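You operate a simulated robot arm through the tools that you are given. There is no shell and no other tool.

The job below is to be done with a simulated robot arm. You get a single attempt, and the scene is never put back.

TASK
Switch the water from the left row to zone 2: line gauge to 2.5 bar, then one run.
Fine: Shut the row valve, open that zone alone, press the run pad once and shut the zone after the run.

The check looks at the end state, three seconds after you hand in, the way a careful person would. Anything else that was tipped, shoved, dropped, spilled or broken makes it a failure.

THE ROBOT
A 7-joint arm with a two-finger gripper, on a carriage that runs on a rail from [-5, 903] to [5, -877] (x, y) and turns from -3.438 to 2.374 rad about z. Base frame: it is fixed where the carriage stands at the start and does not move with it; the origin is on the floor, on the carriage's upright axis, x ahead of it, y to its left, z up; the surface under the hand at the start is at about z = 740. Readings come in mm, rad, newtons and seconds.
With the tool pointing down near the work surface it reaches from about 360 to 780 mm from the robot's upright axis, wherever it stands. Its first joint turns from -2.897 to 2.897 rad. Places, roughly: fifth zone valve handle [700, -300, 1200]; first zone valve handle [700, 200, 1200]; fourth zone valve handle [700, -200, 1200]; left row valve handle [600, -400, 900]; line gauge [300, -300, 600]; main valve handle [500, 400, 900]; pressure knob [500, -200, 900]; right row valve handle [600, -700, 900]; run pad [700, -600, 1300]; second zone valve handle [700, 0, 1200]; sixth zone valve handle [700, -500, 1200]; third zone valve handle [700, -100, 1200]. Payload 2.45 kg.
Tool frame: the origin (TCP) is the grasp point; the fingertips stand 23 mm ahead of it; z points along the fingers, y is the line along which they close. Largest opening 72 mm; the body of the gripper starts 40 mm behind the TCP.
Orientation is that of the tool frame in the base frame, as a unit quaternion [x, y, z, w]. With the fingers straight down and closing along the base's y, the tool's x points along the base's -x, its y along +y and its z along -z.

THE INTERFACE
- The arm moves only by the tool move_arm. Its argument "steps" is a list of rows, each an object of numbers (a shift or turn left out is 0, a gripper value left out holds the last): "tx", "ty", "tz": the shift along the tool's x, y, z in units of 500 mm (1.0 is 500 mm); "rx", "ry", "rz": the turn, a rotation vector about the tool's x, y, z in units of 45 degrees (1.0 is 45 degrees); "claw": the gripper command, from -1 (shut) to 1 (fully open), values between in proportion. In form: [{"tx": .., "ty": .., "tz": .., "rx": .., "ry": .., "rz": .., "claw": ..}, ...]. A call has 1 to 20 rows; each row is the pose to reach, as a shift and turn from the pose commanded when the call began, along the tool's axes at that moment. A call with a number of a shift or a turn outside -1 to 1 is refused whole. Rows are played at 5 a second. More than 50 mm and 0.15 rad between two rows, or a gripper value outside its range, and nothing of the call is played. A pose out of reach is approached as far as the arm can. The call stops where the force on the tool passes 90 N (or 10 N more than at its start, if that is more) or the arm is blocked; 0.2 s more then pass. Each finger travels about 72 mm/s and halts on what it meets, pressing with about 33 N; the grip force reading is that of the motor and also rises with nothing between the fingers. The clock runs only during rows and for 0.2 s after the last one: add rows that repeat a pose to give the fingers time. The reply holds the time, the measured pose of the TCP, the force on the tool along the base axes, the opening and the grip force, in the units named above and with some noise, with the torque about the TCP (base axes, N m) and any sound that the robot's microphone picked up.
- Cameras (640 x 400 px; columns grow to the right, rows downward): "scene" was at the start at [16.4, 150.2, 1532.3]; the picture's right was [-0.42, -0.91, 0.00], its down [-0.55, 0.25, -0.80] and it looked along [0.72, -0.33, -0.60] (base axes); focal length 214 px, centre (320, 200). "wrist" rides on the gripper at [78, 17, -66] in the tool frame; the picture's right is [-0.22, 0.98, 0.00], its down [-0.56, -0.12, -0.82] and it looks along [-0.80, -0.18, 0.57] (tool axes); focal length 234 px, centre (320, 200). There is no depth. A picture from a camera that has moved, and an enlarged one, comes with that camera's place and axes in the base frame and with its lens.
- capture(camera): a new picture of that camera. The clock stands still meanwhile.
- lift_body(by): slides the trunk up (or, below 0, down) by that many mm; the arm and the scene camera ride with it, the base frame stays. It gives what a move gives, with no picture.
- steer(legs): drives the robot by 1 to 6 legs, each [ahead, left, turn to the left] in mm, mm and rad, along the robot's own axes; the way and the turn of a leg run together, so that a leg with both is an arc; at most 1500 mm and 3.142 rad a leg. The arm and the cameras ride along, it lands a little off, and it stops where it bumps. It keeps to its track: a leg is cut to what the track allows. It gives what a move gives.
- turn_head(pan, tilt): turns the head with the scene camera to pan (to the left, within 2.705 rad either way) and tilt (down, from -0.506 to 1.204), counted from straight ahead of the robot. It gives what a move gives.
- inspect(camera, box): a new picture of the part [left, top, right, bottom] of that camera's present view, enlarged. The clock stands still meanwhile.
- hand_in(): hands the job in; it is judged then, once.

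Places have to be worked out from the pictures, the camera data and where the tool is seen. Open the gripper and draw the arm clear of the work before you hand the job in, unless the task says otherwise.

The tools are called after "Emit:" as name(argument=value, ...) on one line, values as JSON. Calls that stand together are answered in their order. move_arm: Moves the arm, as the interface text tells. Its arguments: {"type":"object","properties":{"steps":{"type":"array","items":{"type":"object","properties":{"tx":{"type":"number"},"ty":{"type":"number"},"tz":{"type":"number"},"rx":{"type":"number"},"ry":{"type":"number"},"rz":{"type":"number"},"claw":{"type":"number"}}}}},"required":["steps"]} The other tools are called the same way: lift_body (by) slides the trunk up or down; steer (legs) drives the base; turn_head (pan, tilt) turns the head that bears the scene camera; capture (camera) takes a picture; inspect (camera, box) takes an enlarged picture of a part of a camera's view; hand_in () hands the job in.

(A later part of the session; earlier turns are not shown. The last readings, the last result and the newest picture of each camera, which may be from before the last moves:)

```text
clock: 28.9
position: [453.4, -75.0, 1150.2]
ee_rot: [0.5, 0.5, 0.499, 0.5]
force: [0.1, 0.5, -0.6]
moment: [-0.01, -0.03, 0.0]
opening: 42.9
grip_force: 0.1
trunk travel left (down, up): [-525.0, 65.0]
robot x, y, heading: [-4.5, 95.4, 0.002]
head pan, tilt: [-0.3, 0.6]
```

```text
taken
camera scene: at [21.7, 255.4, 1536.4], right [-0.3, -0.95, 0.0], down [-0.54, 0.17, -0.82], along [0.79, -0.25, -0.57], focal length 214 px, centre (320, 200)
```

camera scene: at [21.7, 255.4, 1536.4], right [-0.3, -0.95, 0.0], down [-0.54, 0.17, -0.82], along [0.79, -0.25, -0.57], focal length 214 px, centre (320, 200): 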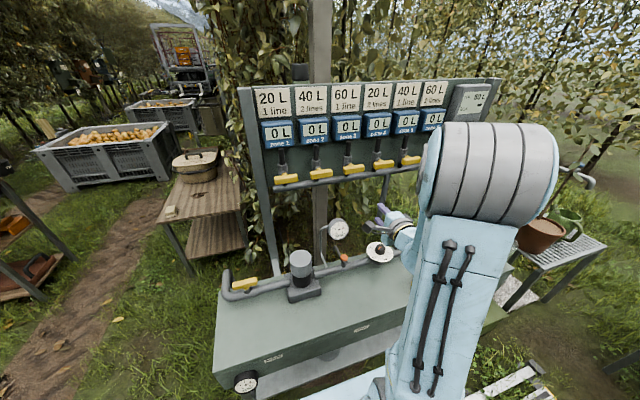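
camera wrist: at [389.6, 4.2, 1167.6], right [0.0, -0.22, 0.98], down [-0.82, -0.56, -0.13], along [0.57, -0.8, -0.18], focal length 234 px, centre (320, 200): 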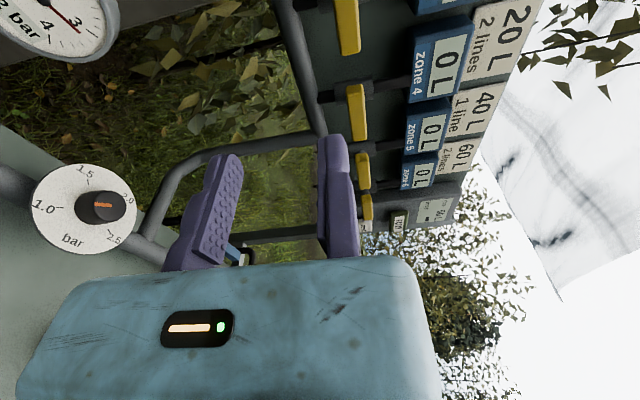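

The hand now points forward. Let me zoom in on the zone handles and on the run panel from this view.

Emit:
inspect(camera="scene", box=[230, 70, 430, 195])

Emit:
inspect(camera="scene", box=[430, 70, 510, 130])

Emit:
inspect(camera="wrist", box=[320, 130, 520, 260])

```text
3.20 times, centred on (330, 132) of scene
camera zoom: at [21.7, 255.4, 1536.4], right [-0.3, -0.95, 0.0], down [-0.54, 0.17, -0.82], along [0.79, -0.25, -0.57], focal length 686 px, centre (288, 416)
```

zoom: 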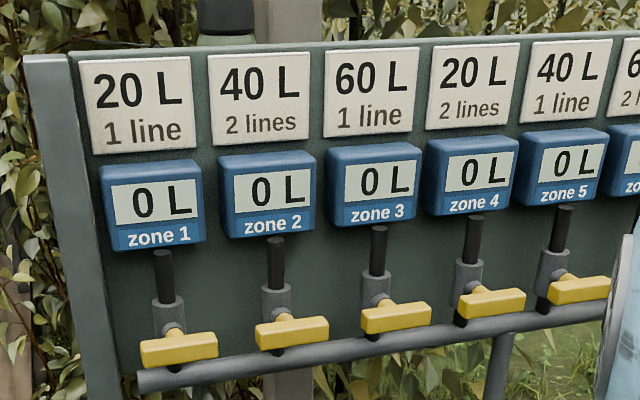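

```text
6.67 times, centred on (470, 100) of scene
camera zoom: at [21.7, 255.4, 1536.4], right [-0.3, -0.95, 0.0], down [-0.54, 0.17, -0.82], along [0.79, -0.25, -0.57], focal length 1430 px, centre (-680, 867)
```

zoom: 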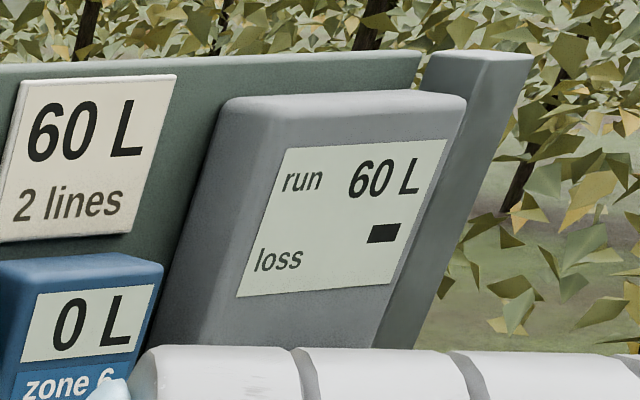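

```text
3.08 times, centred on (420, 195) of wrist
camera zoom: at [389.6, 4.2, 1167.6], right [0.0, -0.22, 0.98], down [-0.82, -0.56, -0.13], along [0.57, -0.8, -0.18], focal length 720 px, centre (12, 215)
```

zoom: 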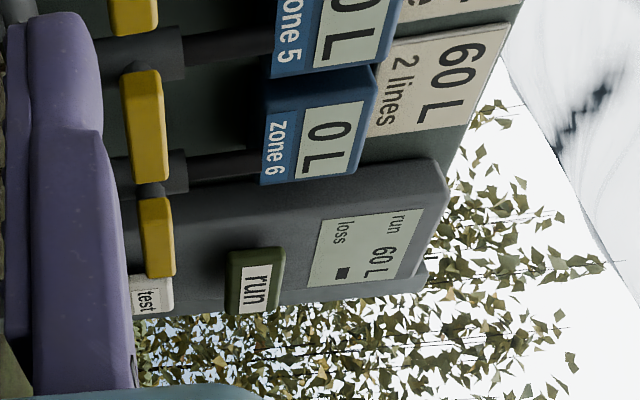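

Zone 2's handle triangulates to about [680, 47, 1178], all six zone handles horizontal (shut). I bring the hand to a hover ahead of it (fixed finger on top).

Emit:
move_arm(steps=[{"tx": 0.032, "ty": 0.022, "tz": 0.05, "claw": 0.2}, {"tx": 0.064, "ty": 0.044, "tz": 0.1}, {"tx": 0.096, "ty": 0.066, "tz": 0.15}, {"tx": 0.128, "ty": 0.088, "tz": 0.2}, {"tx": 0.16, "ty": 0.11, "tz": 0.25}, {"tx": 0.192, "ty": 0.132, "tz": 0.3}, {"tx": 0.192, "ty": 0.132, "tz": 0.3}])

Emit:
capture(camera="wrist")

Emit:
capture(camera="scene")

```text
clock: 30.5
position: [605.8, 21.4, 1216.4]
ee_rot: [0.5, 0.5, 0.5, 0.5]
force: [0.2, -0.3, -0.7]
moment: [-0.01, -0.03, 0.0]
opening: 43.1
grip_force: 0.1
trunk travel left (down, up): [-525.0, 65.0]
robot x, y, heading: [-2.3, 98.1, -0.0]
head pan, tilt: [-0.3, 0.6]
```

```text
taken
camera wrist: at [540.1, 100.5, 1234.1], right [0.0, -0.22, 0.98], down [-0.82, -0.56, -0.13], along [0.57, -0.8, -0.18], focal length 234 px, centre (320, 200)
```

wrist: 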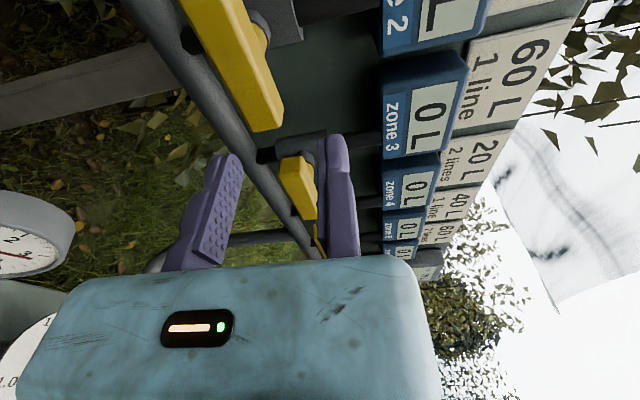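

```text
taken
camera scene: at [22.1, 255.5, 1536.4], right [-0.3, -0.95, 0.0], down [-0.54, 0.17, -0.82], along [0.79, -0.25, -0.57], focal length 214 px, centre (320, 200)
```

scene: 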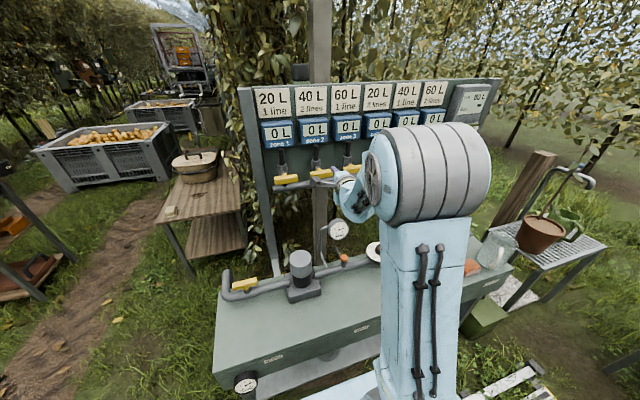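

The hand is at [606, 21, 1216]. I shift to [590, 47, 1195] so that the whole zone 2 handle shows in the wrist view.

Emit:
move_arm(steps=[{"tx": 0.052, "ty": -0.042, "tz": -0.032, "claw": 0.2}, {"tx": 0.052, "ty": -0.042, "tz": -0.032}])

Emit:
inspect(camera="wrist", box=[200, 0, 360, 160])

Emit:
inspect(camera="scene", box=[260, 130, 400, 230])

```text
clock: 31.1
position: [589.2, 46.4, 1195.7]
ee_rot: [0.501, 0.499, 0.5, 0.5]
force: [0.8, -0.2, -0.4]
moment: [0.04, -0.02, -0.03]
opening: 43.4
grip_force: 0.0
trunk travel left (down, up): [-525.0, 65.0]
robot x, y, heading: [1.8, 99.6, -0.004]
head pan, tilt: [-0.3, 0.6]
```

```text
2.50 times, centred on (280, 80) of wrist
camera zoom: at [523.9, 126.0, 1212.8], right [0.0, -0.22, 0.98], down [-0.82, -0.56, -0.13], along [0.57, -0.8, -0.18], focal length 585 px, centre (420, 500)
```

zoom: 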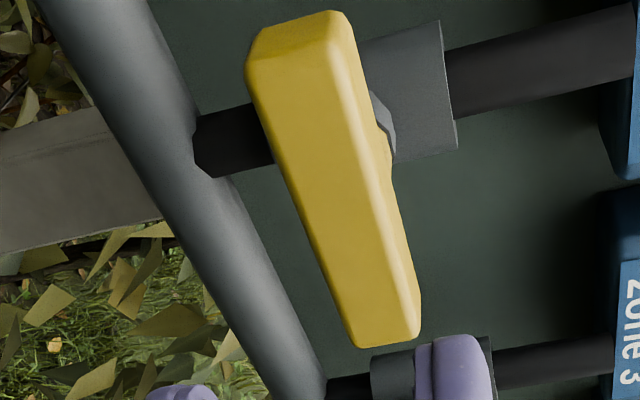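

```text
4.00 times, centred on (330, 180) of scene
camera zoom: at [21.7, 255.6, 1536.4], right [-0.3, -0.95, 0.0], down [-0.54, 0.17, -0.83], along [0.79, -0.25, -0.56], focal length 858 px, centre (280, 280)
```

zoom: 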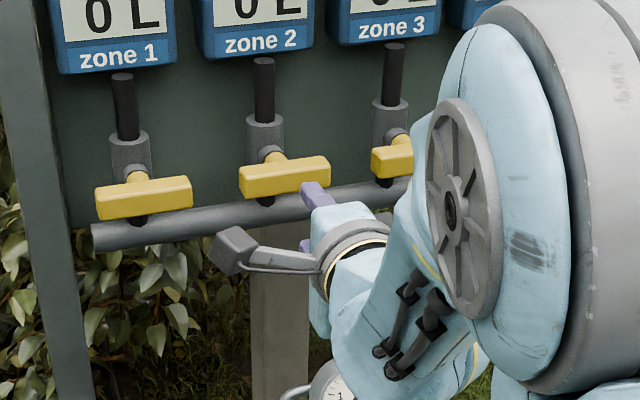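

The zone 2 handle's front face is at x≈680, centre y≈44, z≈1163–1184. I approach with the fixed finger above (z 1192) and pause at x≈650 to look.

Emit:
move_arm(steps=[{"tx": -0.004, "ty": -0.007, "tz": 0.04, "claw": 0.2}, {"tx": -0.004, "ty": -0.007, "tz": 0.08}, {"tx": -0.004, "ty": -0.007, "tz": 0.12}, {"tx": -0.004, "ty": -0.007, "tz": 0.12}])

Emit:
capture(camera="wrist")

Emit:
inspect(camera="scene", box=[260, 130, 400, 230])

```text
clock: 32.1
position: [649.0, 43.5, 1192.1]
ee_rot: [0.5, 0.5, 0.5, 0.5]
force: [-0.8, -0.8, -0.6]
moment: [-0.01, 0.0, 0.04]
opening: 43.1
grip_force: 0.2
trunk travel left (down, up): [-525.0, 65.0]
robot x, y, heading: [0.3, 95.0, -0.001]
head pan, tilt: [-0.3, 0.6]
```

```text
taken
camera wrist: at [584.3, 124.0, 1209.5], right [0.0, -0.22, 0.98], down [-0.82, -0.56, -0.12], along [0.57, -0.8, -0.18], focal length 234 px, centre (320, 200)
```

wrist: 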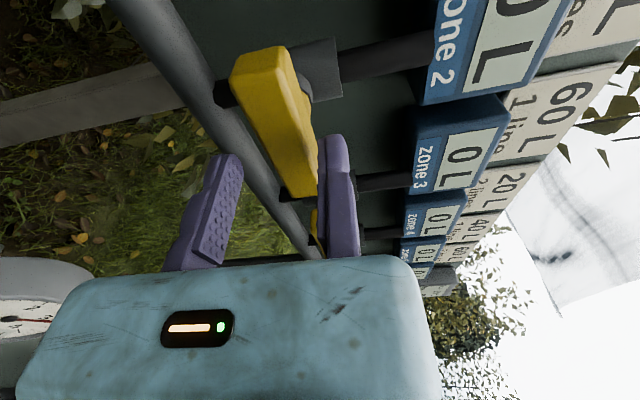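

```text
4.00 times, centred on (330, 180) of scene
camera zoom: at [22.1, 255.4, 1536.4], right [-0.3, -0.95, 0.0], down [-0.54, 0.17, -0.82], along [0.79, -0.25, -0.57], focal length 858 px, centre (280, 280)
```

zoom: 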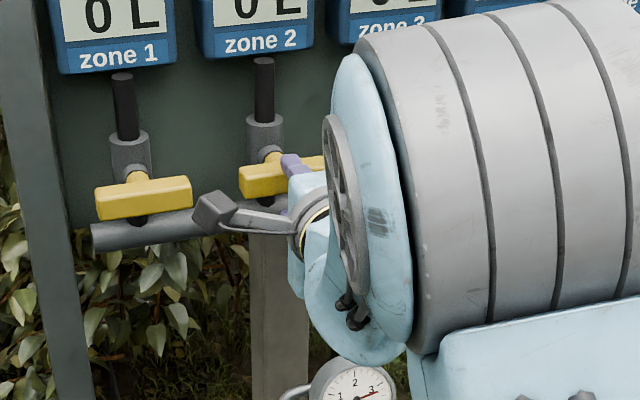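

The handle sits between the fingers as planned (front face x≈677, centre y≈44). I advance to x≈671 and then lower so the fixed pad nears the handle's top, watching force.

Emit:
move_arm(steps=[{"tz": 0.02, "claw": 0.2}, {"tz": 0.044}, {"tz": 0.044, "ty": -0.004}, {"tz": 0.044, "ty": -0.008}, {"tz": 0.044, "ty": -0.008}])

Emit:
inspect(camera="wrist", box=[180, 60, 400, 270])

```text
clock: 33.3
position: [670.6, 44.0, 1188.3]
ee_rot: [0.501, 0.5, 0.499, 0.5]
force: [-0.6, 0.6, 0.7]
moment: [-0.02, -0.03, -0.04]
opening: 43.2
grip_force: 0.2
trunk travel left (down, up): [-525.0, 65.0]
robot x, y, heading: [1.1, 94.5, -0.003]
head pan, tilt: [-0.3, 0.6]
```

```text
1.90 times, centred on (290, 165) of wrist
camera zoom: at [606.0, 123.8, 1205.3], right [0.0, -0.22, 0.98], down [-0.82, -0.56, -0.12], along [0.57, -0.8, -0.18], focal length 446 px, centre (377, 267)
```

zoom: 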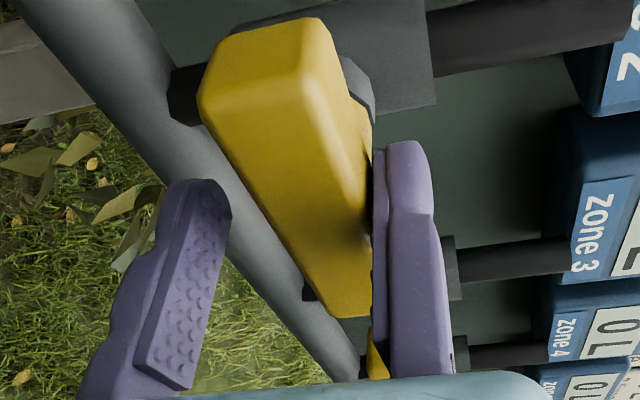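

The fixed finger lies just above the handle. I lower 2 mm more and close onto it.

Emit:
move_arm(steps=[{"ty": -0.004, "claw": 0.2}, {"ty": -0.004, "claw": -0.1}, {"ty": -0.004, "claw": -0.3}, {"ty": -0.004, "claw": -0.5}, {"ty": -0.004, "claw": -0.8}, {"ty": -0.004, "claw": -1}, {"ty": -0.004, "claw": -1}])

Emit:
inspect(camera="wrist", box=[180, 60, 400, 270])

```text
clock: 34.9
position: [671.5, 44.1, 1187.0]
ee_rot: [0.5, 0.5, 0.499, 0.501]
force: [6.1, -2.5, 14.3]
moment: [-0.04, 0.67, -0.2]
opening: 24.0
grip_force: 45.4
trunk travel left (down, up): [-525.0, 65.0]
robot x, y, heading: [0.0, 96.7, -0.002]
head pan, tilt: [-0.3, 0.6]
```

```text
1.90 times, centred on (290, 165) of wrist
camera zoom: at [605.9, 123.4, 1204.1], right [0.0, -0.22, 0.98], down [-0.82, -0.56, -0.13], along [0.57, -0.8, -0.18], focal length 446 px, centre (377, 267)
```

zoom: 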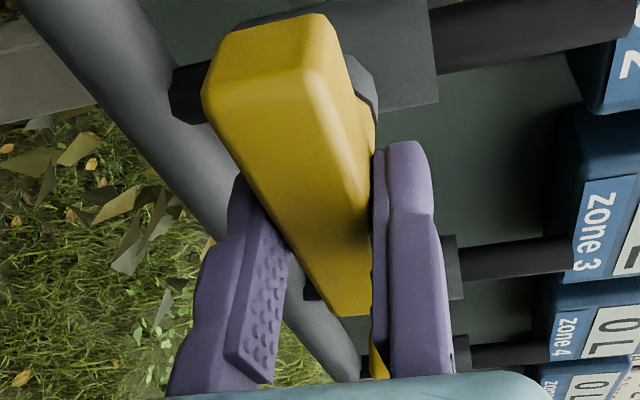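

Gripped (24 mm). I turn it counter-clockwise (as the robot faces it), first 15° as a test, with a 2 mm upward relief.

Emit:
move_arm(steps=[{"tx": 0.00313, "ty": 0.002, "rz": -0.1667, "claw": -1}, {"tx": 0.00621, "ty": 0.0032, "rz": -0.3333, "claw": -1}, {"tx": 0.00621, "ty": 0.0032, "rz": -0.3333, "claw": -1}])

Emit:
capture(camera="wrist")

Emit:
inspect(camera="scene", box=[260, 130, 400, 230])

```text
clock: 35.7
position: [670.7, 47.0, 1186.2]
ee_rot: [0.431, 0.561, 0.428, 0.561]
force: [1.6, -0.8, -0.7]
moment: [-0.04, -1.17, -0.92]
opening: 24.2
grip_force: 44.7
trunk travel left (down, up): [-525.0, 65.0]
robot x, y, heading: [5.2, 93.1, -0.006]
head pan, tilt: [-0.3, 0.6]
```

```text
taken
camera wrist: at [606.0, 128.3, 1183.1], right [0.0, 0.04, 1.0], down [-0.82, -0.57, 0.03], along [0.57, -0.82, 0.03], focal length 234 px, centre (320, 200)
```

wrist: 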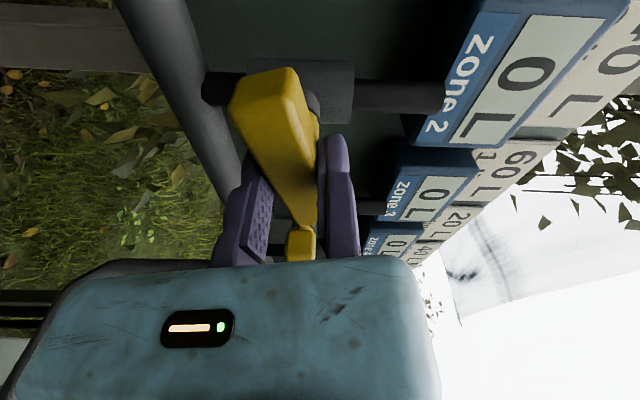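

```text
4.00 times, centred on (330, 180) of scene
camera zoom: at [21.9, 255.2, 1536.3], right [-0.3, -0.95, 0.0], down [-0.54, 0.17, -0.82], along [0.79, -0.25, -0.57], focal length 858 px, centre (280, 280)
```

zoom: 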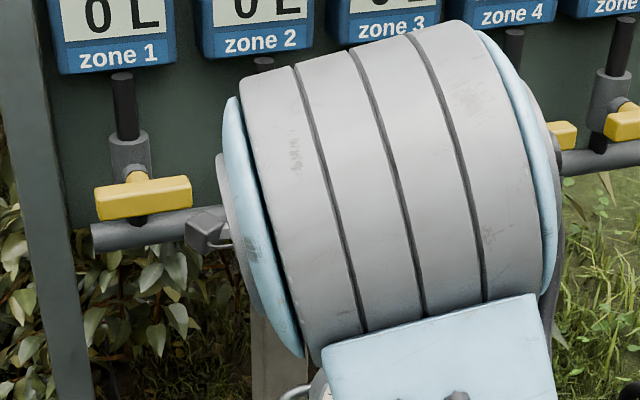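

The handle follows the gripper with little force. I continue a further 45° counter-clockwise.

Emit:
move_arm(steps=[{"tx": 0.00313, "ty": -0.0002, "rz": -0.1667, "claw": -1}, {"tx": 0.00621, "ty": -0.0008, "rz": -0.3333, "claw": -1}, {"tx": 0.00918, "ty": -0.0018, "rz": -0.5, "claw": -1}, {"tx": 0.012, "ty": -0.0032, "rz": -0.6667, "claw": -1}, {"tx": 0.01461, "ty": -0.005, "rz": -0.8333, "claw": -1}, {"tx": 0.01697, "ty": -0.007, "rz": -1.0, "claw": -1}, {"tx": 0.01697, "ty": -0.007, "rz": -1.0, "claw": -1}])

Emit:
capture(camera="wrist")

Emit:
capture(camera="scene")

```text
clock: 37.3
position: [670.7, 53.4, 1180.1]
ee_rot: [0.183, 0.684, 0.181, 0.683]
force: [-4.2, -4.8, -14.6]
moment: [0.16, -0.6, 0.22]
opening: 23.9
grip_force: 45.1
trunk travel left (down, up): [-525.0, 65.0]
robot x, y, heading: [-3.2, 91.4, -0.003]
head pan, tilt: [-0.3, 0.6]
```

```text
taken
camera wrist: at [605.7, 109.6, 1122.2], right [0.0, 0.74, 0.67], down [-0.82, -0.39, 0.43], along [0.57, -0.55, 0.6], focal length 234 px, centre (320, 200)
```

wrist: 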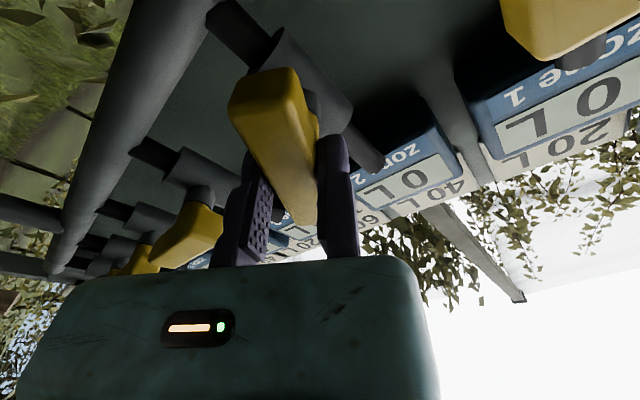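

```text
taken
camera scene: at [22.3, 254.6, 1536.4], right [-0.3, -0.95, 0.0], down [-0.54, 0.17, -0.82], along [0.79, -0.25, -0.57], focal length 214 px, centre (320, 200)
```

scene: 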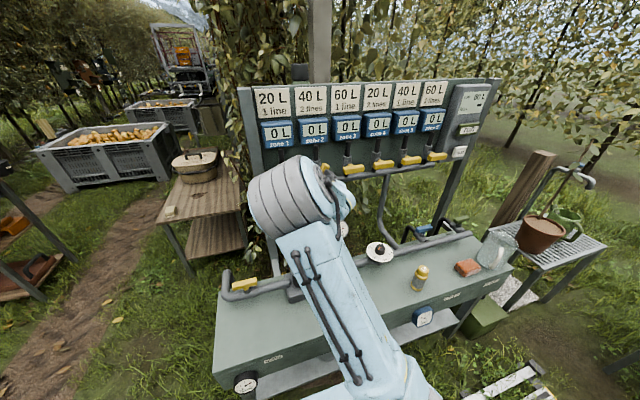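

At 60°, everything is following. I turn the last 30°.

Emit:
move_arm(steps=[{"tx": 0.00313, "ty": -0.0015, "rz": -0.1667, "claw": -1}, {"tx": 0.00621, "ty": -0.003, "rz": -0.3333, "claw": -1}, {"tx": 0.00918, "ty": -0.004, "rz": -0.5, "claw": -1}, {"tx": 0.012, "ty": -0.0055, "rz": -0.6667, "claw": -1}, {"tx": 0.012, "ty": -0.0055, "rz": -0.6667, "claw": -1}])

Emit:
capture(camera="wrist")

Emit:
inspect(camera="scene", box=[400, 295, 450, 335])

```text
clock: 38.5
position: [670.1, 55.5, 1174.9]
ee_rot: [-0.001, 0.708, -0.001, 0.707]
force: [-10.5, -2.2, -16.5]
moment: [0.24, -0.1, 0.81]
opening: 24.0
grip_force: 45.5
trunk travel left (down, up): [-525.0, 65.0]
robot x, y, heading: [1.6, 95.1, -0.002]
head pan, tilt: [-0.3, 0.6]
```

```text
taken
camera wrist: at [605.7, 74.5, 1097.3], right [0.0, 0.98, 0.22], down [-0.82, -0.12, 0.56], along [0.57, -0.18, 0.8], focal length 234 px, centre (320, 200)
```

wrist: 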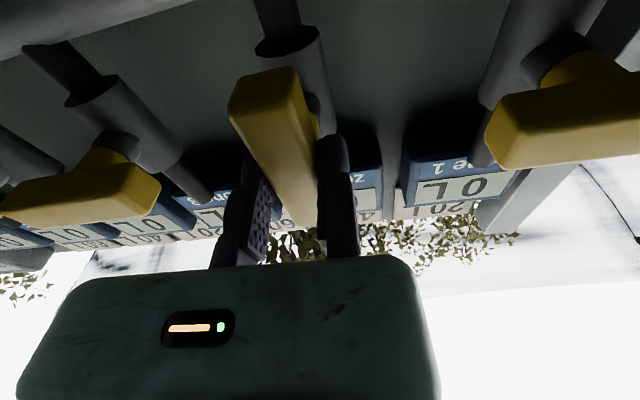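

```text
10.00 times, centred on (425, 315) of scene
camera zoom: at [21.8, 254.9, 1536.4], right [-0.3, -0.95, 0.0], down [-0.54, 0.17, -0.83], along [0.79, -0.25, -0.57], focal length 2145 px, centre (-730, -950)
```

zoom: 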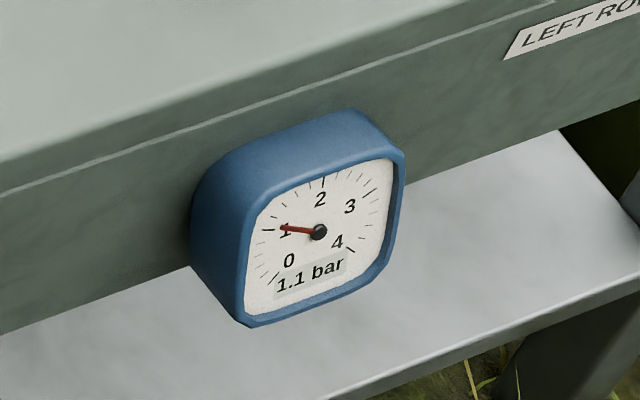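

The handle is now vertical (zone 2 open) and the gauge still reads 1.1 bar. I open the fingers, step off sideways a little, and draw straight back.

Emit:
move_arm(steps=[{"claw": -0.1}, {"claw": 0.1}, {"claw": 0.1, "ty": 0.008}, {"ty": 0.01, "claw": 0.1}, {"ty": 0.01, "tz": -0.05}, {"ty": 0.01, "tz": -0.12}, {"ty": 0.01, "tz": -0.2}, {"ty": 0.01, "tz": -0.24}, {"ty": 0.01, "tz": -0.24}])

Emit:
capture(camera="wrist")

Emit:
capture(camera="scene")

```text
clock: 40.5
position: [549.4, 61.1, 1174.3]
ee_rot: [0.0, 0.707, 0.0, 0.707]
force: [-0.1, 1.4, 0.7]
moment: [-0.01, 0.0, 0.0]
opening: 39.6
grip_force: 0.1
trunk travel left (down, up): [-525.0, 65.0]
robot x, y, heading: [-3.0, 92.1, 0.003]
head pan, tilt: [-0.3, 0.6]
```

```text
taken
camera wrist: at [484.8, 79.8, 1096.9], right [0.0, 0.98, 0.22], down [-0.82, -0.12, 0.56], along [0.57, -0.18, 0.8], focal length 234 px, centre (320, 200)
```

wrist: 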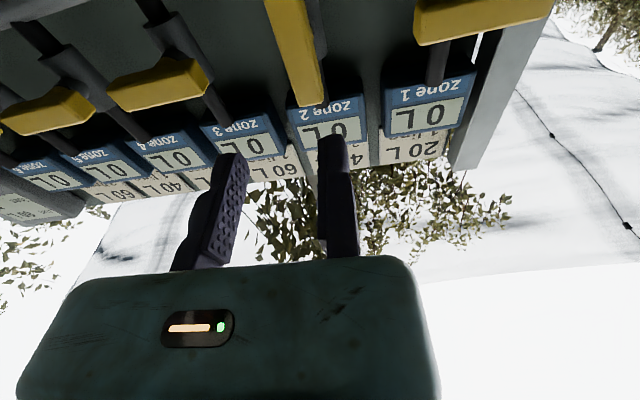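

```text
taken
camera scene: at [21.6, 255.3, 1536.4], right [-0.3, -0.95, 0.0], down [-0.54, 0.17, -0.83], along [0.79, -0.25, -0.56], focal length 214 px, centre (320, 200)
```

scene: 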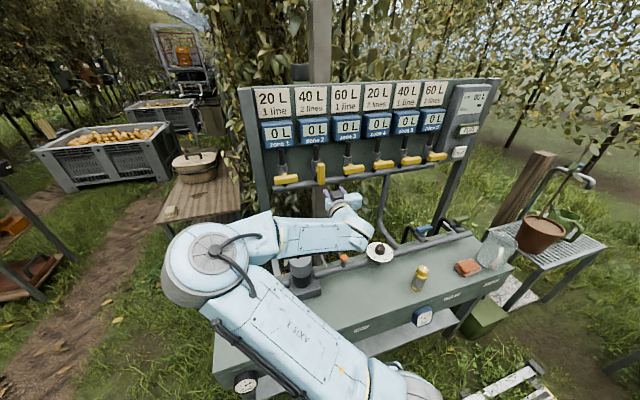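

Zone 2's handle now stands vertical, the other five are horizontal. Next is the pressure knob; I pitch the hand back to pointing down while drawing it back.

Emit:
move_arm(steps=[{"tx": -0.02, "tz": -0.02, "ry": 0.16, "claw": 0.2}, {"tx": -0.04, "tz": -0.04, "ry": 0.33}, {"tx": -0.06, "tz": -0.06, "ry": 0.5}, {"tx": -0.08, "tz": -0.08, "ry": 0.67}, {"tx": -0.1, "tz": -0.1, "ry": 0.84}, {"tx": -0.1, "tz": -0.12, "ry": 1.0}, {"tx": -0.1, "tz": -0.12, "ry": 1.0}])

Emit:
move_arm(steps=[{"ry": 0.16}, {"ry": 0.33}, {"ry": 0.5}, {"ry": 0.67}, {"ry": 0.84}, {"ry": 1.0}, {"ry": 1.0}])

Emit:
capture(camera="scene")

```text
clock: 42.1
position: [490.7, 61.1, 1224.3]
ee_rot: [0.001, 0.924, 0.0, 0.383]
force: [0.0, 0.5, 0.1]
moment: [-0.01, -0.03, 0.01]
opening: 43.2
grip_force: 0.1
trunk travel left (down, up): [-525.0, 65.0]
robot x, y, heading: [0.6, 94.8, -0.001]
head pan, tilt: [-0.3, 0.6]
```

```text
clock: 43.7
position: [491.7, 61.3, 1225.2]
ee_rot: [0.001, 1.0, -0.001, 0.0]
force: [-0.2, -0.7, 0.0]
moment: [-0.02, 0.0, 0.01]
opening: 43.2
grip_force: 0.1
trunk travel left (down, up): [-525.0, 65.0]
robot x, y, heading: [-1.5, 97.2, 0.002]
head pan, tilt: [-0.3, 0.6]
```

```text
taken
camera scene: at [22.1, 255.2, 1536.5], right [-0.3, -0.95, 0.0], down [-0.54, 0.17, -0.82], along [0.79, -0.25, -0.57], focal length 214 px, centre (320, 200)
```

scene: 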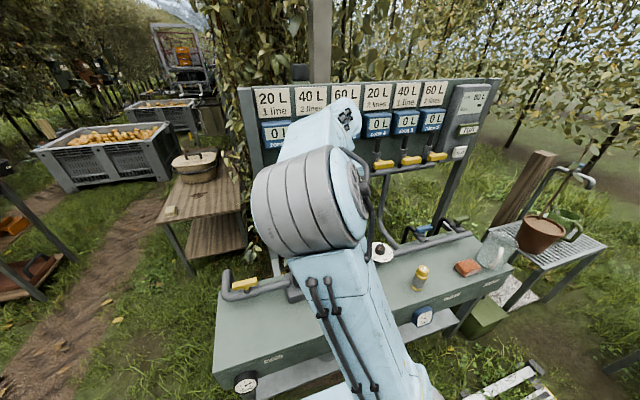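

Now for the knob: I zoom in on it and on the gauge from the present place.

Emit:
inspect(camera="scene", box=[360, 225, 440, 275])

Emit:
inspect(camera="scene", box=[400, 295, 450, 335])

Emit:
capture(camera="wrist")

```text
8.00 times, centred on (400, 250) of scene
camera zoom: at [22.1, 255.2, 1536.5], right [-0.3, -0.95, 0.0], down [-0.54, 0.17, -0.82], along [0.79, -0.25, -0.57], focal length 1716 px, centre (-320, -200)
```

zoom: 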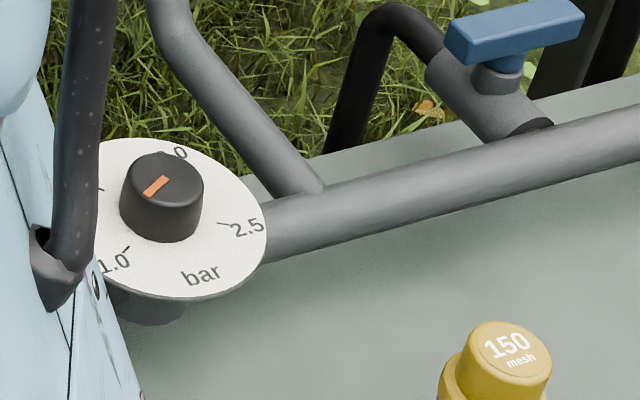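

```text
10.00 times, centred on (425, 315) of scene
camera zoom: at [22.1, 255.2, 1536.5], right [-0.3, -0.95, 0.0], down [-0.54, 0.17, -0.82], along [0.79, -0.25, -0.57], focal length 2145 px, centre (-730, -950)
```

zoom: 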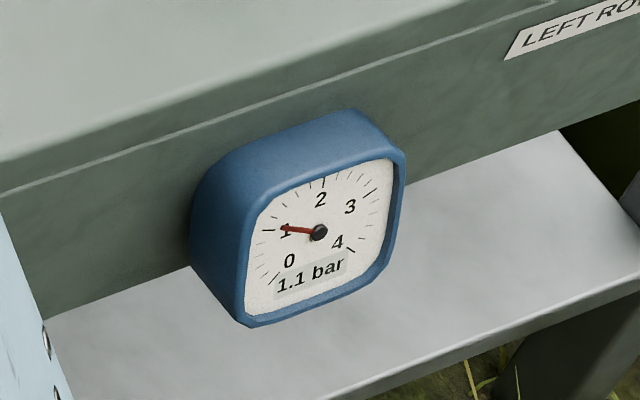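

```text
taken
camera wrist: at [414.2, 79.8, 1291.1], right [0.22, 0.98, 0.0], down [0.56, -0.13, 0.82], along [0.8, -0.18, -0.57], focal length 234 px, centre (320, 200)
```

wrist: 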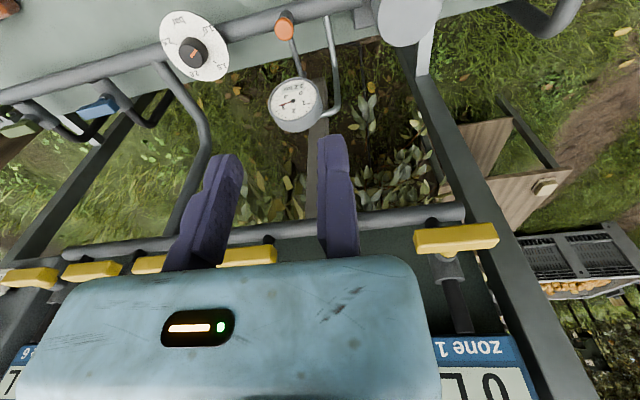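

The zone-2-open gauge reads 1.1 bar and the pointer is at the 1.0 mark. I bring the hand over towards the knob and look with the wrist camera to locate it.

Emit:
move_arm(steps=[{"tx": -0.0027, "ty": -0.07, "tz": 0.058, "claw": 0.7}, {"tx": -0.0053, "ty": -0.14, "tz": 0.117}, {"tx": -0.008, "ty": -0.211, "tz": 0.175}, {"tx": -0.0107, "ty": -0.281, "tz": 0.233}, {"tx": -0.0133, "ty": -0.352, "tz": 0.292}, {"tx": -0.016, "ty": -0.422, "tz": 0.35}, {"tx": -0.016, "ty": -0.422, "tz": 0.35}])

Emit:
capture(camera="wrist")

Emit:
inspect(camera="wrist", box=[240, 0, 400, 140])

Emit:
capture(camera="scene")

```text
clock: 45.3
position: [499.2, -150.2, 1049.2]
ee_rot: [0.001, 1.0, 0.0, -0.001]
force: [0.0, -0.4, -0.9]
moment: [-0.02, 0.0, 0.0]
opening: 60.9
grip_force: 0.0
trunk travel left (down, up): [-525.0, 65.0]
robot x, y, heading: [5.3, 96.4, -0.002]
head pan, tilt: [-0.3, 0.6]
```

```text
taken
camera wrist: at [421.9, -131.3, 1114.4], right [0.22, 0.98, 0.0], down [0.56, -0.13, 0.82], along [0.8, -0.18, -0.57], focal length 234 px, centre (320, 200)
```

wrist: 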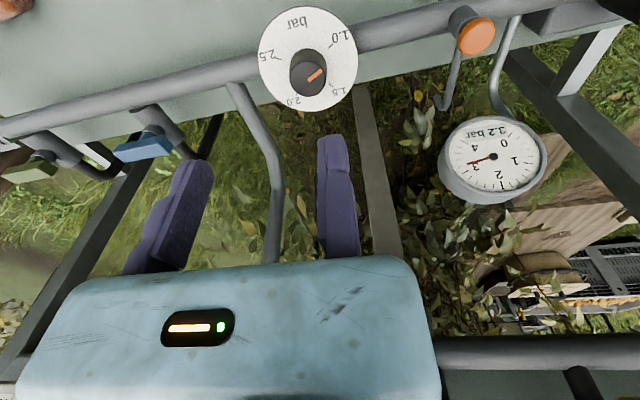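

```text
2.86 times, centred on (320, 70) of wrist
camera zoom: at [421.9, -131.3, 1114.4], right [0.22, 0.98, 0.0], down [0.56, -0.13, 0.82], along [0.8, -0.18, -0.57], focal length 669 px, centre (320, 571)
```

zoom: 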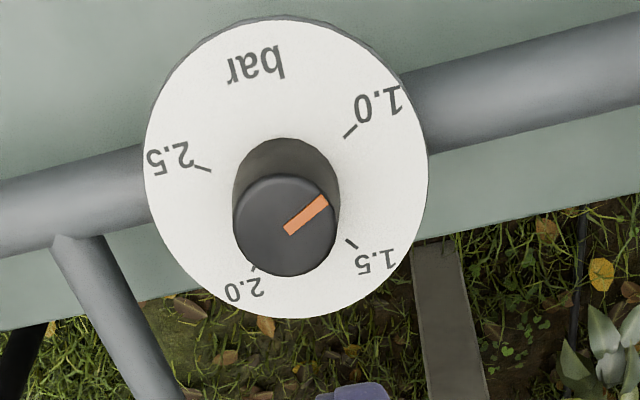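

```text
taken
camera scene: at [22.1, 255.0, 1536.5], right [-0.3, -0.95, 0.0], down [-0.54, 0.17, -0.82], along [0.79, -0.25, -0.57], focal length 214 px, centre (320, 200)
```

scene: 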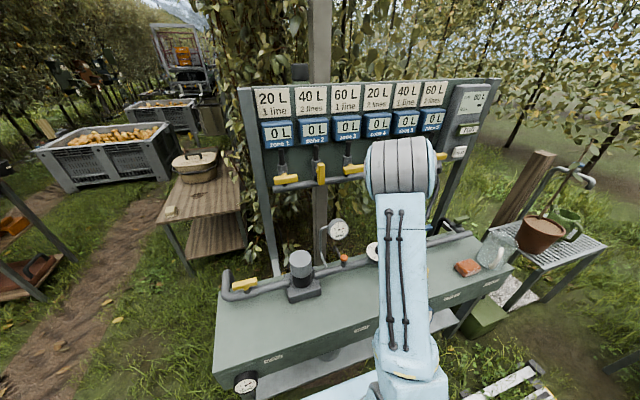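

From two views the knob top is at about [545, -172, 868], ~40 mm wide, disc surface at z≈841. I need about +230° clockwise, so I first yaw the hand to −90° over the knob, in two 45° calls.

Emit:
move_arm(steps=[{"tx": -0.0073, "ty": -0.0072, "tz": 0.02, "rz": -0.1667, "claw": 0.7}, {"tx": -0.0147, "ty": -0.0143, "tz": 0.06, "rz": -0.3333}, {"tx": -0.022, "ty": -0.0215, "tz": 0.1, "rz": -0.5}, {"tx": -0.0293, "ty": -0.0287, "tz": 0.14, "rz": -0.6667}, {"tx": -0.0367, "ty": -0.0358, "tz": 0.19, "rz": -0.8333}, {"tx": -0.044, "ty": -0.043, "tz": 0.238, "rz": -1.0}, {"tx": -0.044, "ty": -0.043, "tz": 0.238, "rz": -1.0}])

Emit:
move_arm(steps=[{"rz": -0.1667}, {"rz": -0.3333}, {"rz": -0.5}, {"rz": -0.6667}, {"rz": -0.8333}, {"rz": -1.0}, {"rz": -1.0}])

Emit:
capture(camera="wrist")

Emit:
capture(camera="scene")

```text
clock: 46.9
position: [522.0, -170.6, 931.4]
ee_rot: [-0.383, 0.924, 0.001, 0.0]
force: [0.1, 0.2, -0.2]
moment: [-0.02, 0.02, 0.01]
opening: 61.1
grip_force: 0.1
trunk travel left (down, up): [-525.0, 65.0]
robot x, y, heading: [-1.8, 94.4, -0.005]
head pan, tilt: [-0.3, 0.6]
```

```text
clock: 48.5
position: [521.0, -171.3, 931.4]
ee_rot: [-0.707, 0.707, 0.001, -0.001]
force: [0.6, 0.4, 0.2]
moment: [-0.03, -0.02, 0.0]
opening: 61.2
grip_force: 0.1
trunk travel left (down, up): [-525.0, 65.0]
robot x, y, heading: [0.5, 97.7, -0.001]
head pan, tilt: [-0.3, 0.6]
```

```text
taken
camera wrist: at [503.5, -247.4, 997.0], right [-0.98, 0.22, 0.0], down [0.12, 0.56, 0.82], along [0.18, 0.8, -0.57], focal length 234 px, centre (320, 200)
```

wrist: 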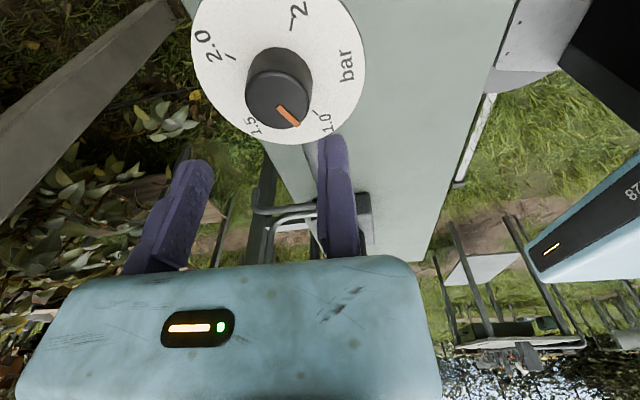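

```text
taken
camera scene: at [21.7, 255.3, 1536.4], right [-0.3, -0.95, 0.0], down [-0.54, 0.17, -0.83], along [0.79, -0.25, -0.56], focal length 214 px, centre (320, 200)
```

scene: 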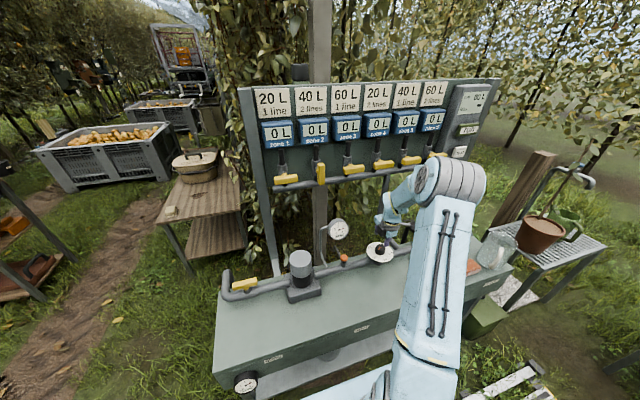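

Yaw −90° is fine. I zoom in on the knob from this side to refine its centre.

Emit:
inspect(camera="wrist", box=[180, 0, 380, 150])

```text
2.67 times, centred on (280, 75) of wrist
camera zoom: at [503.5, -247.4, 997.0], right [-0.98, 0.22, 0.0], down [0.12, 0.56, 0.82], along [0.18, 0.8, -0.57], focal length 624 px, centre (427, 533)
```

zoom: 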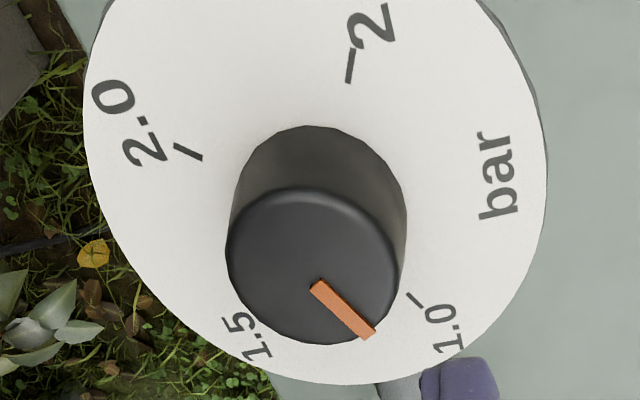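

Knob centre ≈[546, -173], diameter ≈39 mm. I lower around it with the fixed pad ~4 mm off on the robot side.

Emit:
move_arm(steps=[{"tx": 0.0034, "ty": -0.003, "tz": 0.05, "claw": 0.7}, {"tx": 0.0034, "ty": -0.003, "tz": 0.09}, {"tx": 0.0034, "ty": -0.003, "tz": 0.126}, {"tx": 0.0034, "ty": -0.003, "tz": 0.126}])

Emit:
capture(camera="wrist")

```text
clock: 49.5
position: [522.9, -171.8, 868.9]
ee_rot: [-0.707, 0.708, 0.0, 0.001]
force: [-0.2, -0.2, 0.5]
moment: [0.02, -0.01, 0.03]
opening: 61.3
grip_force: 0.1
trunk travel left (down, up): [-525.0, 65.0]
robot x, y, heading: [0.5, 96.5, -0.002]
head pan, tilt: [-0.3, 0.6]
```

```text
taken
camera wrist: at [505.4, -248.8, 933.3], right [-0.98, 0.22, 0.0], down [0.13, 0.56, 0.82], along [0.18, 0.8, -0.57], focal length 234 px, centre (320, 200)
```

wrist: 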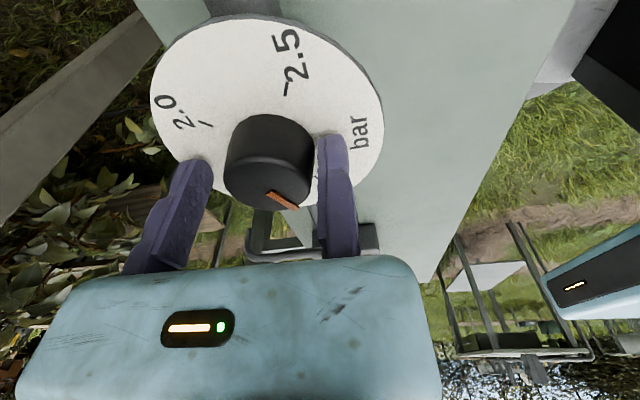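

The knob is between the pads. I ease the fixed pad 3 mm in and close.

Emit:
move_arm(steps=[{"ty": -0.006, "claw": 0.7}, {"ty": -0.006, "claw": 0.4}, {"ty": -0.006, "claw": 0.2}, {"ty": -0.006, "claw": 0.0}, {"ty": -0.006, "claw": -0.3}, {"ty": -0.006, "claw": -1}, {"ty": -0.006, "claw": -1}])

Emit:
capture(camera="wrist")

```text
clock: 51.1
position: [525.9, -173.3, 868.8]
ee_rot: [-0.706, 0.708, 0.0, 0.0]
force: [3.9, -0.7, 0.0]
moment: [0.08, -0.23, -0.02]
opening: 41.0
grip_force: 44.7
trunk travel left (down, up): [-525.0, 65.0]
robot x, y, heading: [-0.9, 93.5, -0.002]
head pan, tilt: [-0.3, 0.6]
```

```text
taken
camera wrist: at [508.5, -248.8, 933.7], right [-0.98, 0.22, 0.0], down [0.13, 0.56, 0.82], along [0.18, 0.8, -0.57], focal length 234 px, centre (320, 200)
```

wrist: 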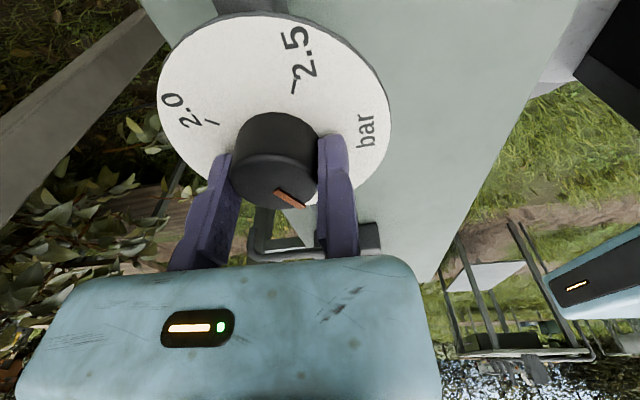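

Gripped at 41 mm with little side force. I turn 45° clockwise about the knob axis and check gauge and forces.

Emit:
move_arm(steps=[{"tx": -0.00535, "ty": -0.00035, "rz": 0.1667, "claw": -1}, {"tx": -0.01061, "ty": -0.0014, "rz": 0.3333, "claw": -1}, {"tx": -0.01569, "ty": -0.00312, "rz": 0.5, "claw": -1}, {"tx": -0.0205, "ty": -0.00549, "rz": 0.6667, "claw": -1}, {"tx": -0.02496, "ty": -0.00847, "rz": 0.8333, "claw": -1}, {"tx": -0.02899, "ty": -0.01201, "rz": 1.0, "claw": -1}, {"tx": -0.02899, "ty": -0.01201, "rz": 1.0, "claw": -1}])

Emit:
capture(camera="wrist")

Emit:
capture(camera="scene")

```text
clock: 52.7
position: [531.6, -160.4, 867.7]
ee_rot: [-0.381, 0.925, -0.001, 0.0]
force: [16.1, -0.8, 0.0]
moment: [-0.15, -0.49, 0.24]
opening: 41.0
grip_force: 44.9
trunk travel left (down, up): [-525.0, 65.0]
robot x, y, heading: [-0.3, 99.4, -0.002]
head pan, tilt: [-0.3, 0.6]
```

```text
taken
camera wrist: at [465.7, -199.5, 933.7], right [-0.53, 0.85, 0.0], down [0.48, 0.31, 0.82], along [0.69, 0.44, -0.57], focal length 234 px, centre (320, 200)
```

wrist: 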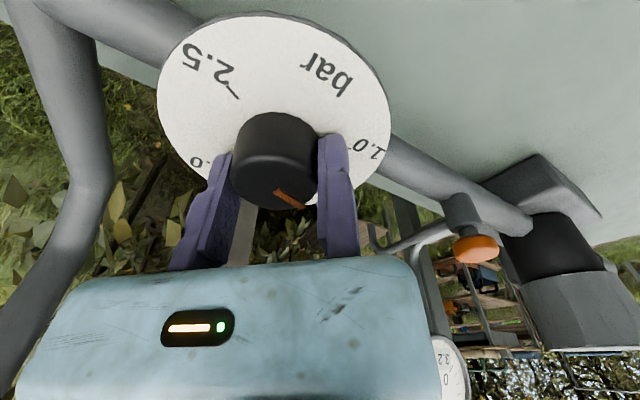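

```text
taken
camera scene: at [23.2, 255.2, 1536.4], right [-0.3, -0.95, 0.0], down [-0.54, 0.17, -0.82], along [0.79, -0.25, -0.57], focal length 214 px, centre (320, 200)
```

scene: 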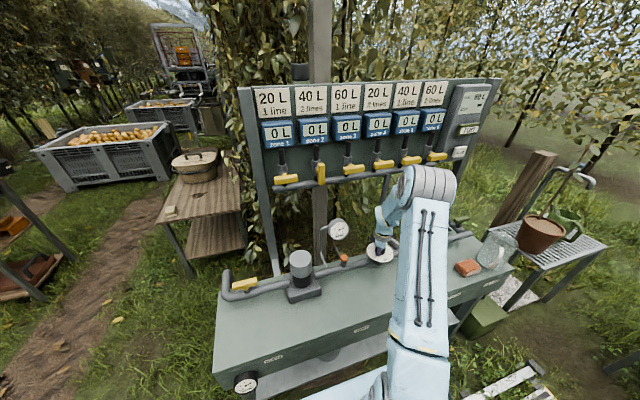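

The knob turns with the gripper. I continue another 45° with a 2 mm +x relief.

Emit:
move_arm(steps=[{"tx": -0.00675, "ty": -0.00175, "rz": 0.1667, "claw": -1}, {"tx": -0.01341, "ty": -0.0042, "rz": 0.3333, "claw": -1}, {"tx": -0.01849, "ty": -0.00592, "rz": 0.5, "claw": -1}, {"tx": -0.0233, "ty": -0.00829, "rz": 0.6667, "claw": -1}, {"tx": -0.02776, "ty": -0.01127, "rz": 0.8333, "claw": -1}, {"tx": -0.03179, "ty": -0.01481, "rz": 1.0, "claw": -1}, {"tx": -0.03179, "ty": -0.01481, "rz": 1.0, "claw": -1}])

Emit:
capture(camera="wrist")

Emit:
turn_head(pan=-0.6, tilt=0.8)

Emit:
capture(camera="scene")

```text
clock: 54.3
position: [547.3, -153.4, 867.4]
ee_rot: [0.002, 1.0, 0.0, 0.0]
force: [4.0, -5.1, -0.4]
moment: [-0.25, 0.62, 0.06]
opening: 40.6
grip_force: 44.6
trunk travel left (down, up): [-525.0, 65.0]
robot x, y, heading: [-1.0, 97.5, 0.002]
head pan, tilt: [-0.3, 0.6]
```

```text
taken
camera wrist: at [470.5, -134.4, 933.8], right [0.22, 0.97, 0.0], down [0.56, -0.13, 0.82], along [0.8, -0.18, -0.57], focal length 234 px, centre (320, 200)
```

wrist: 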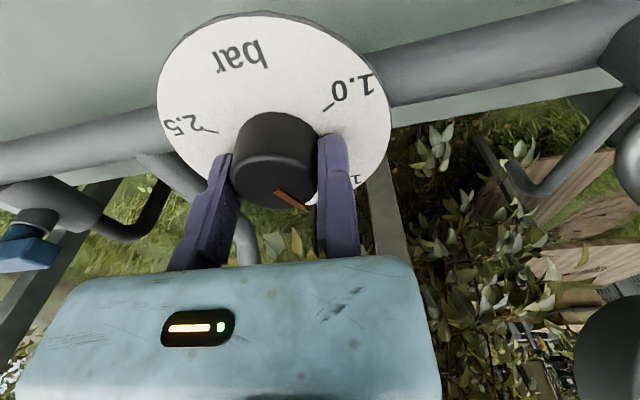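

```text
clock: 55.1
position: [548.7, -153.7, 868.4]
ee_rot: [0.002, 1.0, 0.0, 0.0]
force: [-0.6, -6.8, -2.1]
moment: [-0.21, 0.53, -0.01]
opening: 41.1
grip_force: 45.3
trunk travel left (down, up): [-525.0, 65.0]
robot x, y, heading: [-1.1, 92.5, 0.001]
head pan, tilt: [-0.6, 0.799]
```

```text
taken
camera scene: at [4.1, 235.3, 1519.6], right [-0.57, -0.82, 0.0], down [-0.59, 0.41, -0.7], along [0.57, -0.39, -0.72], focal length 214 px, centre (320, 200)
```

scene: 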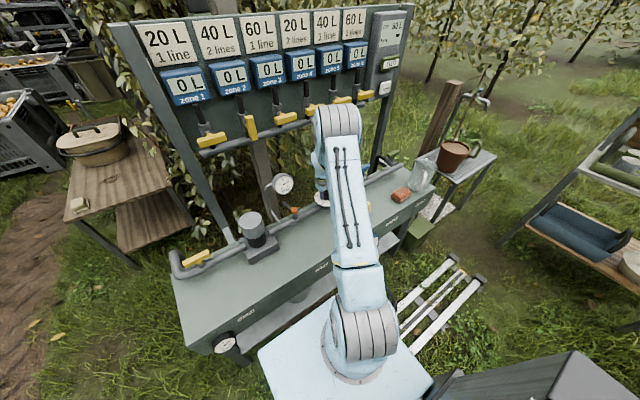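

90° done with small forces. I continue with the next 45°, twice, up to yaw +90°.

Emit:
move_arm(steps=[{"tx": -0.00535, "ty": -0.00035, "rz": 0.1667, "claw": -1}, {"tx": -0.01061, "ty": -0.0014, "rz": 0.3333, "claw": -1}, {"tx": -0.01569, "ty": -0.00312, "rz": 0.5, "claw": -1}, {"tx": -0.0205, "ty": -0.00549, "rz": 0.6667, "claw": -1}, {"tx": -0.02496, "ty": -0.00847, "rz": 0.8333, "claw": -1}, {"tx": -0.02899, "ty": -0.01201, "rz": 1.0, "claw": -1}, {"tx": -0.02899, "ty": -0.01201, "rz": 1.0, "claw": -1}])

Emit:
capture(camera="wrist")

```text
clock: 56.7
position: [562.0, -160.1, 867.4]
ee_rot: [0.386, 0.923, 0.0, 0.0]
force: [-4.9, -14.7, -4.9]
moment: [-0.77, -0.19, 0.16]
opening: 40.7
grip_force: 45.5
trunk travel left (down, up): [-525.0, 65.0]
robot x, y, heading: [-1.9, 95.6, -0.005]
head pan, tilt: [-0.6, 0.799]
```

```text
taken
camera wrist: at [519.8, -91.7, 933.8], right [0.85, 0.53, 0.0], down [0.31, -0.49, 0.82], along [0.44, -0.69, -0.57], focal length 234 px, centre (320, 200)
```

wrist: 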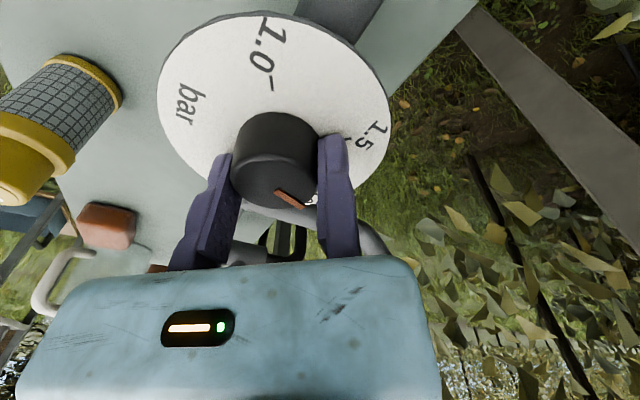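

135° so far. I continue 45° more with a −y relief of 2 mm.

Emit:
move_arm(steps=[{"tx": -0.00685, "ty": -0.00185, "rz": 0.1667, "claw": -1}, {"tx": -0.01361, "ty": -0.0044, "rz": 0.3333, "claw": -1}, {"tx": -0.01869, "ty": -0.00612, "rz": 0.5, "claw": -1}, {"tx": -0.0235, "ty": -0.00849, "rz": 0.6667, "claw": -1}, {"tx": -0.02796, "ty": -0.01147, "rz": 0.8333, "claw": -1}, {"tx": -0.03199, "ty": -0.01501, "rz": 1.0, "claw": -1}, {"tx": -0.03199, "ty": -0.01501, "rz": 1.0, "claw": -1}])

Emit:
capture(camera="wrist")

Emit:
capture(camera="scene")

```text
clock: 58.3
position: [566.9, -176.4, 868.9]
ee_rot: [0.709, 0.705, 0.001, 0.0]
force: [-20.9, -2.9, -5.6]
moment: [0.28, 0.57, 0.06]
opening: 41.2
grip_force: 44.5
trunk travel left (down, up): [-525.0, 65.0]
robot x, y, heading: [0.4, 93.5, 0.003]
head pan, tilt: [-0.6, 0.799]
```

```text
taken
camera wrist: at [584.9, -96.6, 934.0], right [0.98, -0.22, 0.0], down [-0.13, -0.56, 0.82], along [-0.18, -0.8, -0.57], focal length 234 px, centre (320, 200)
```

wrist: 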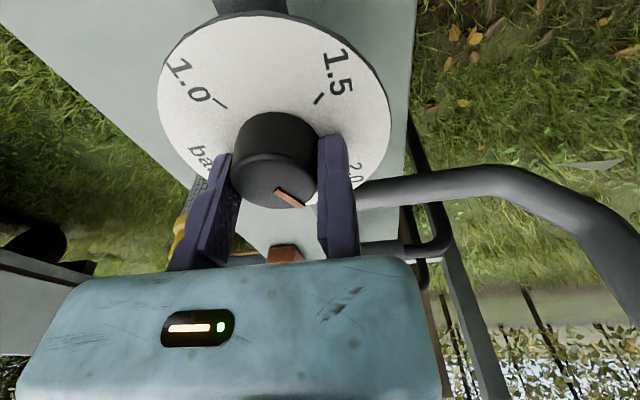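

```text
taken
camera scene: at [2.4, 235.6, 1519.6], right [-0.57, -0.82, 0.0], down [-0.59, 0.41, -0.7], along [0.58, -0.4, -0.72], focal length 214 px, centre (320, 200)
```

scene: 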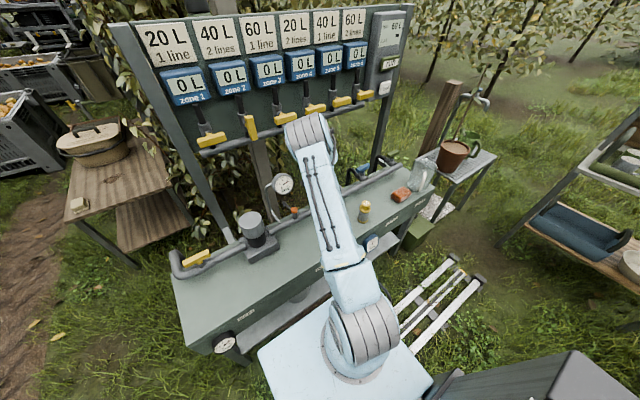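

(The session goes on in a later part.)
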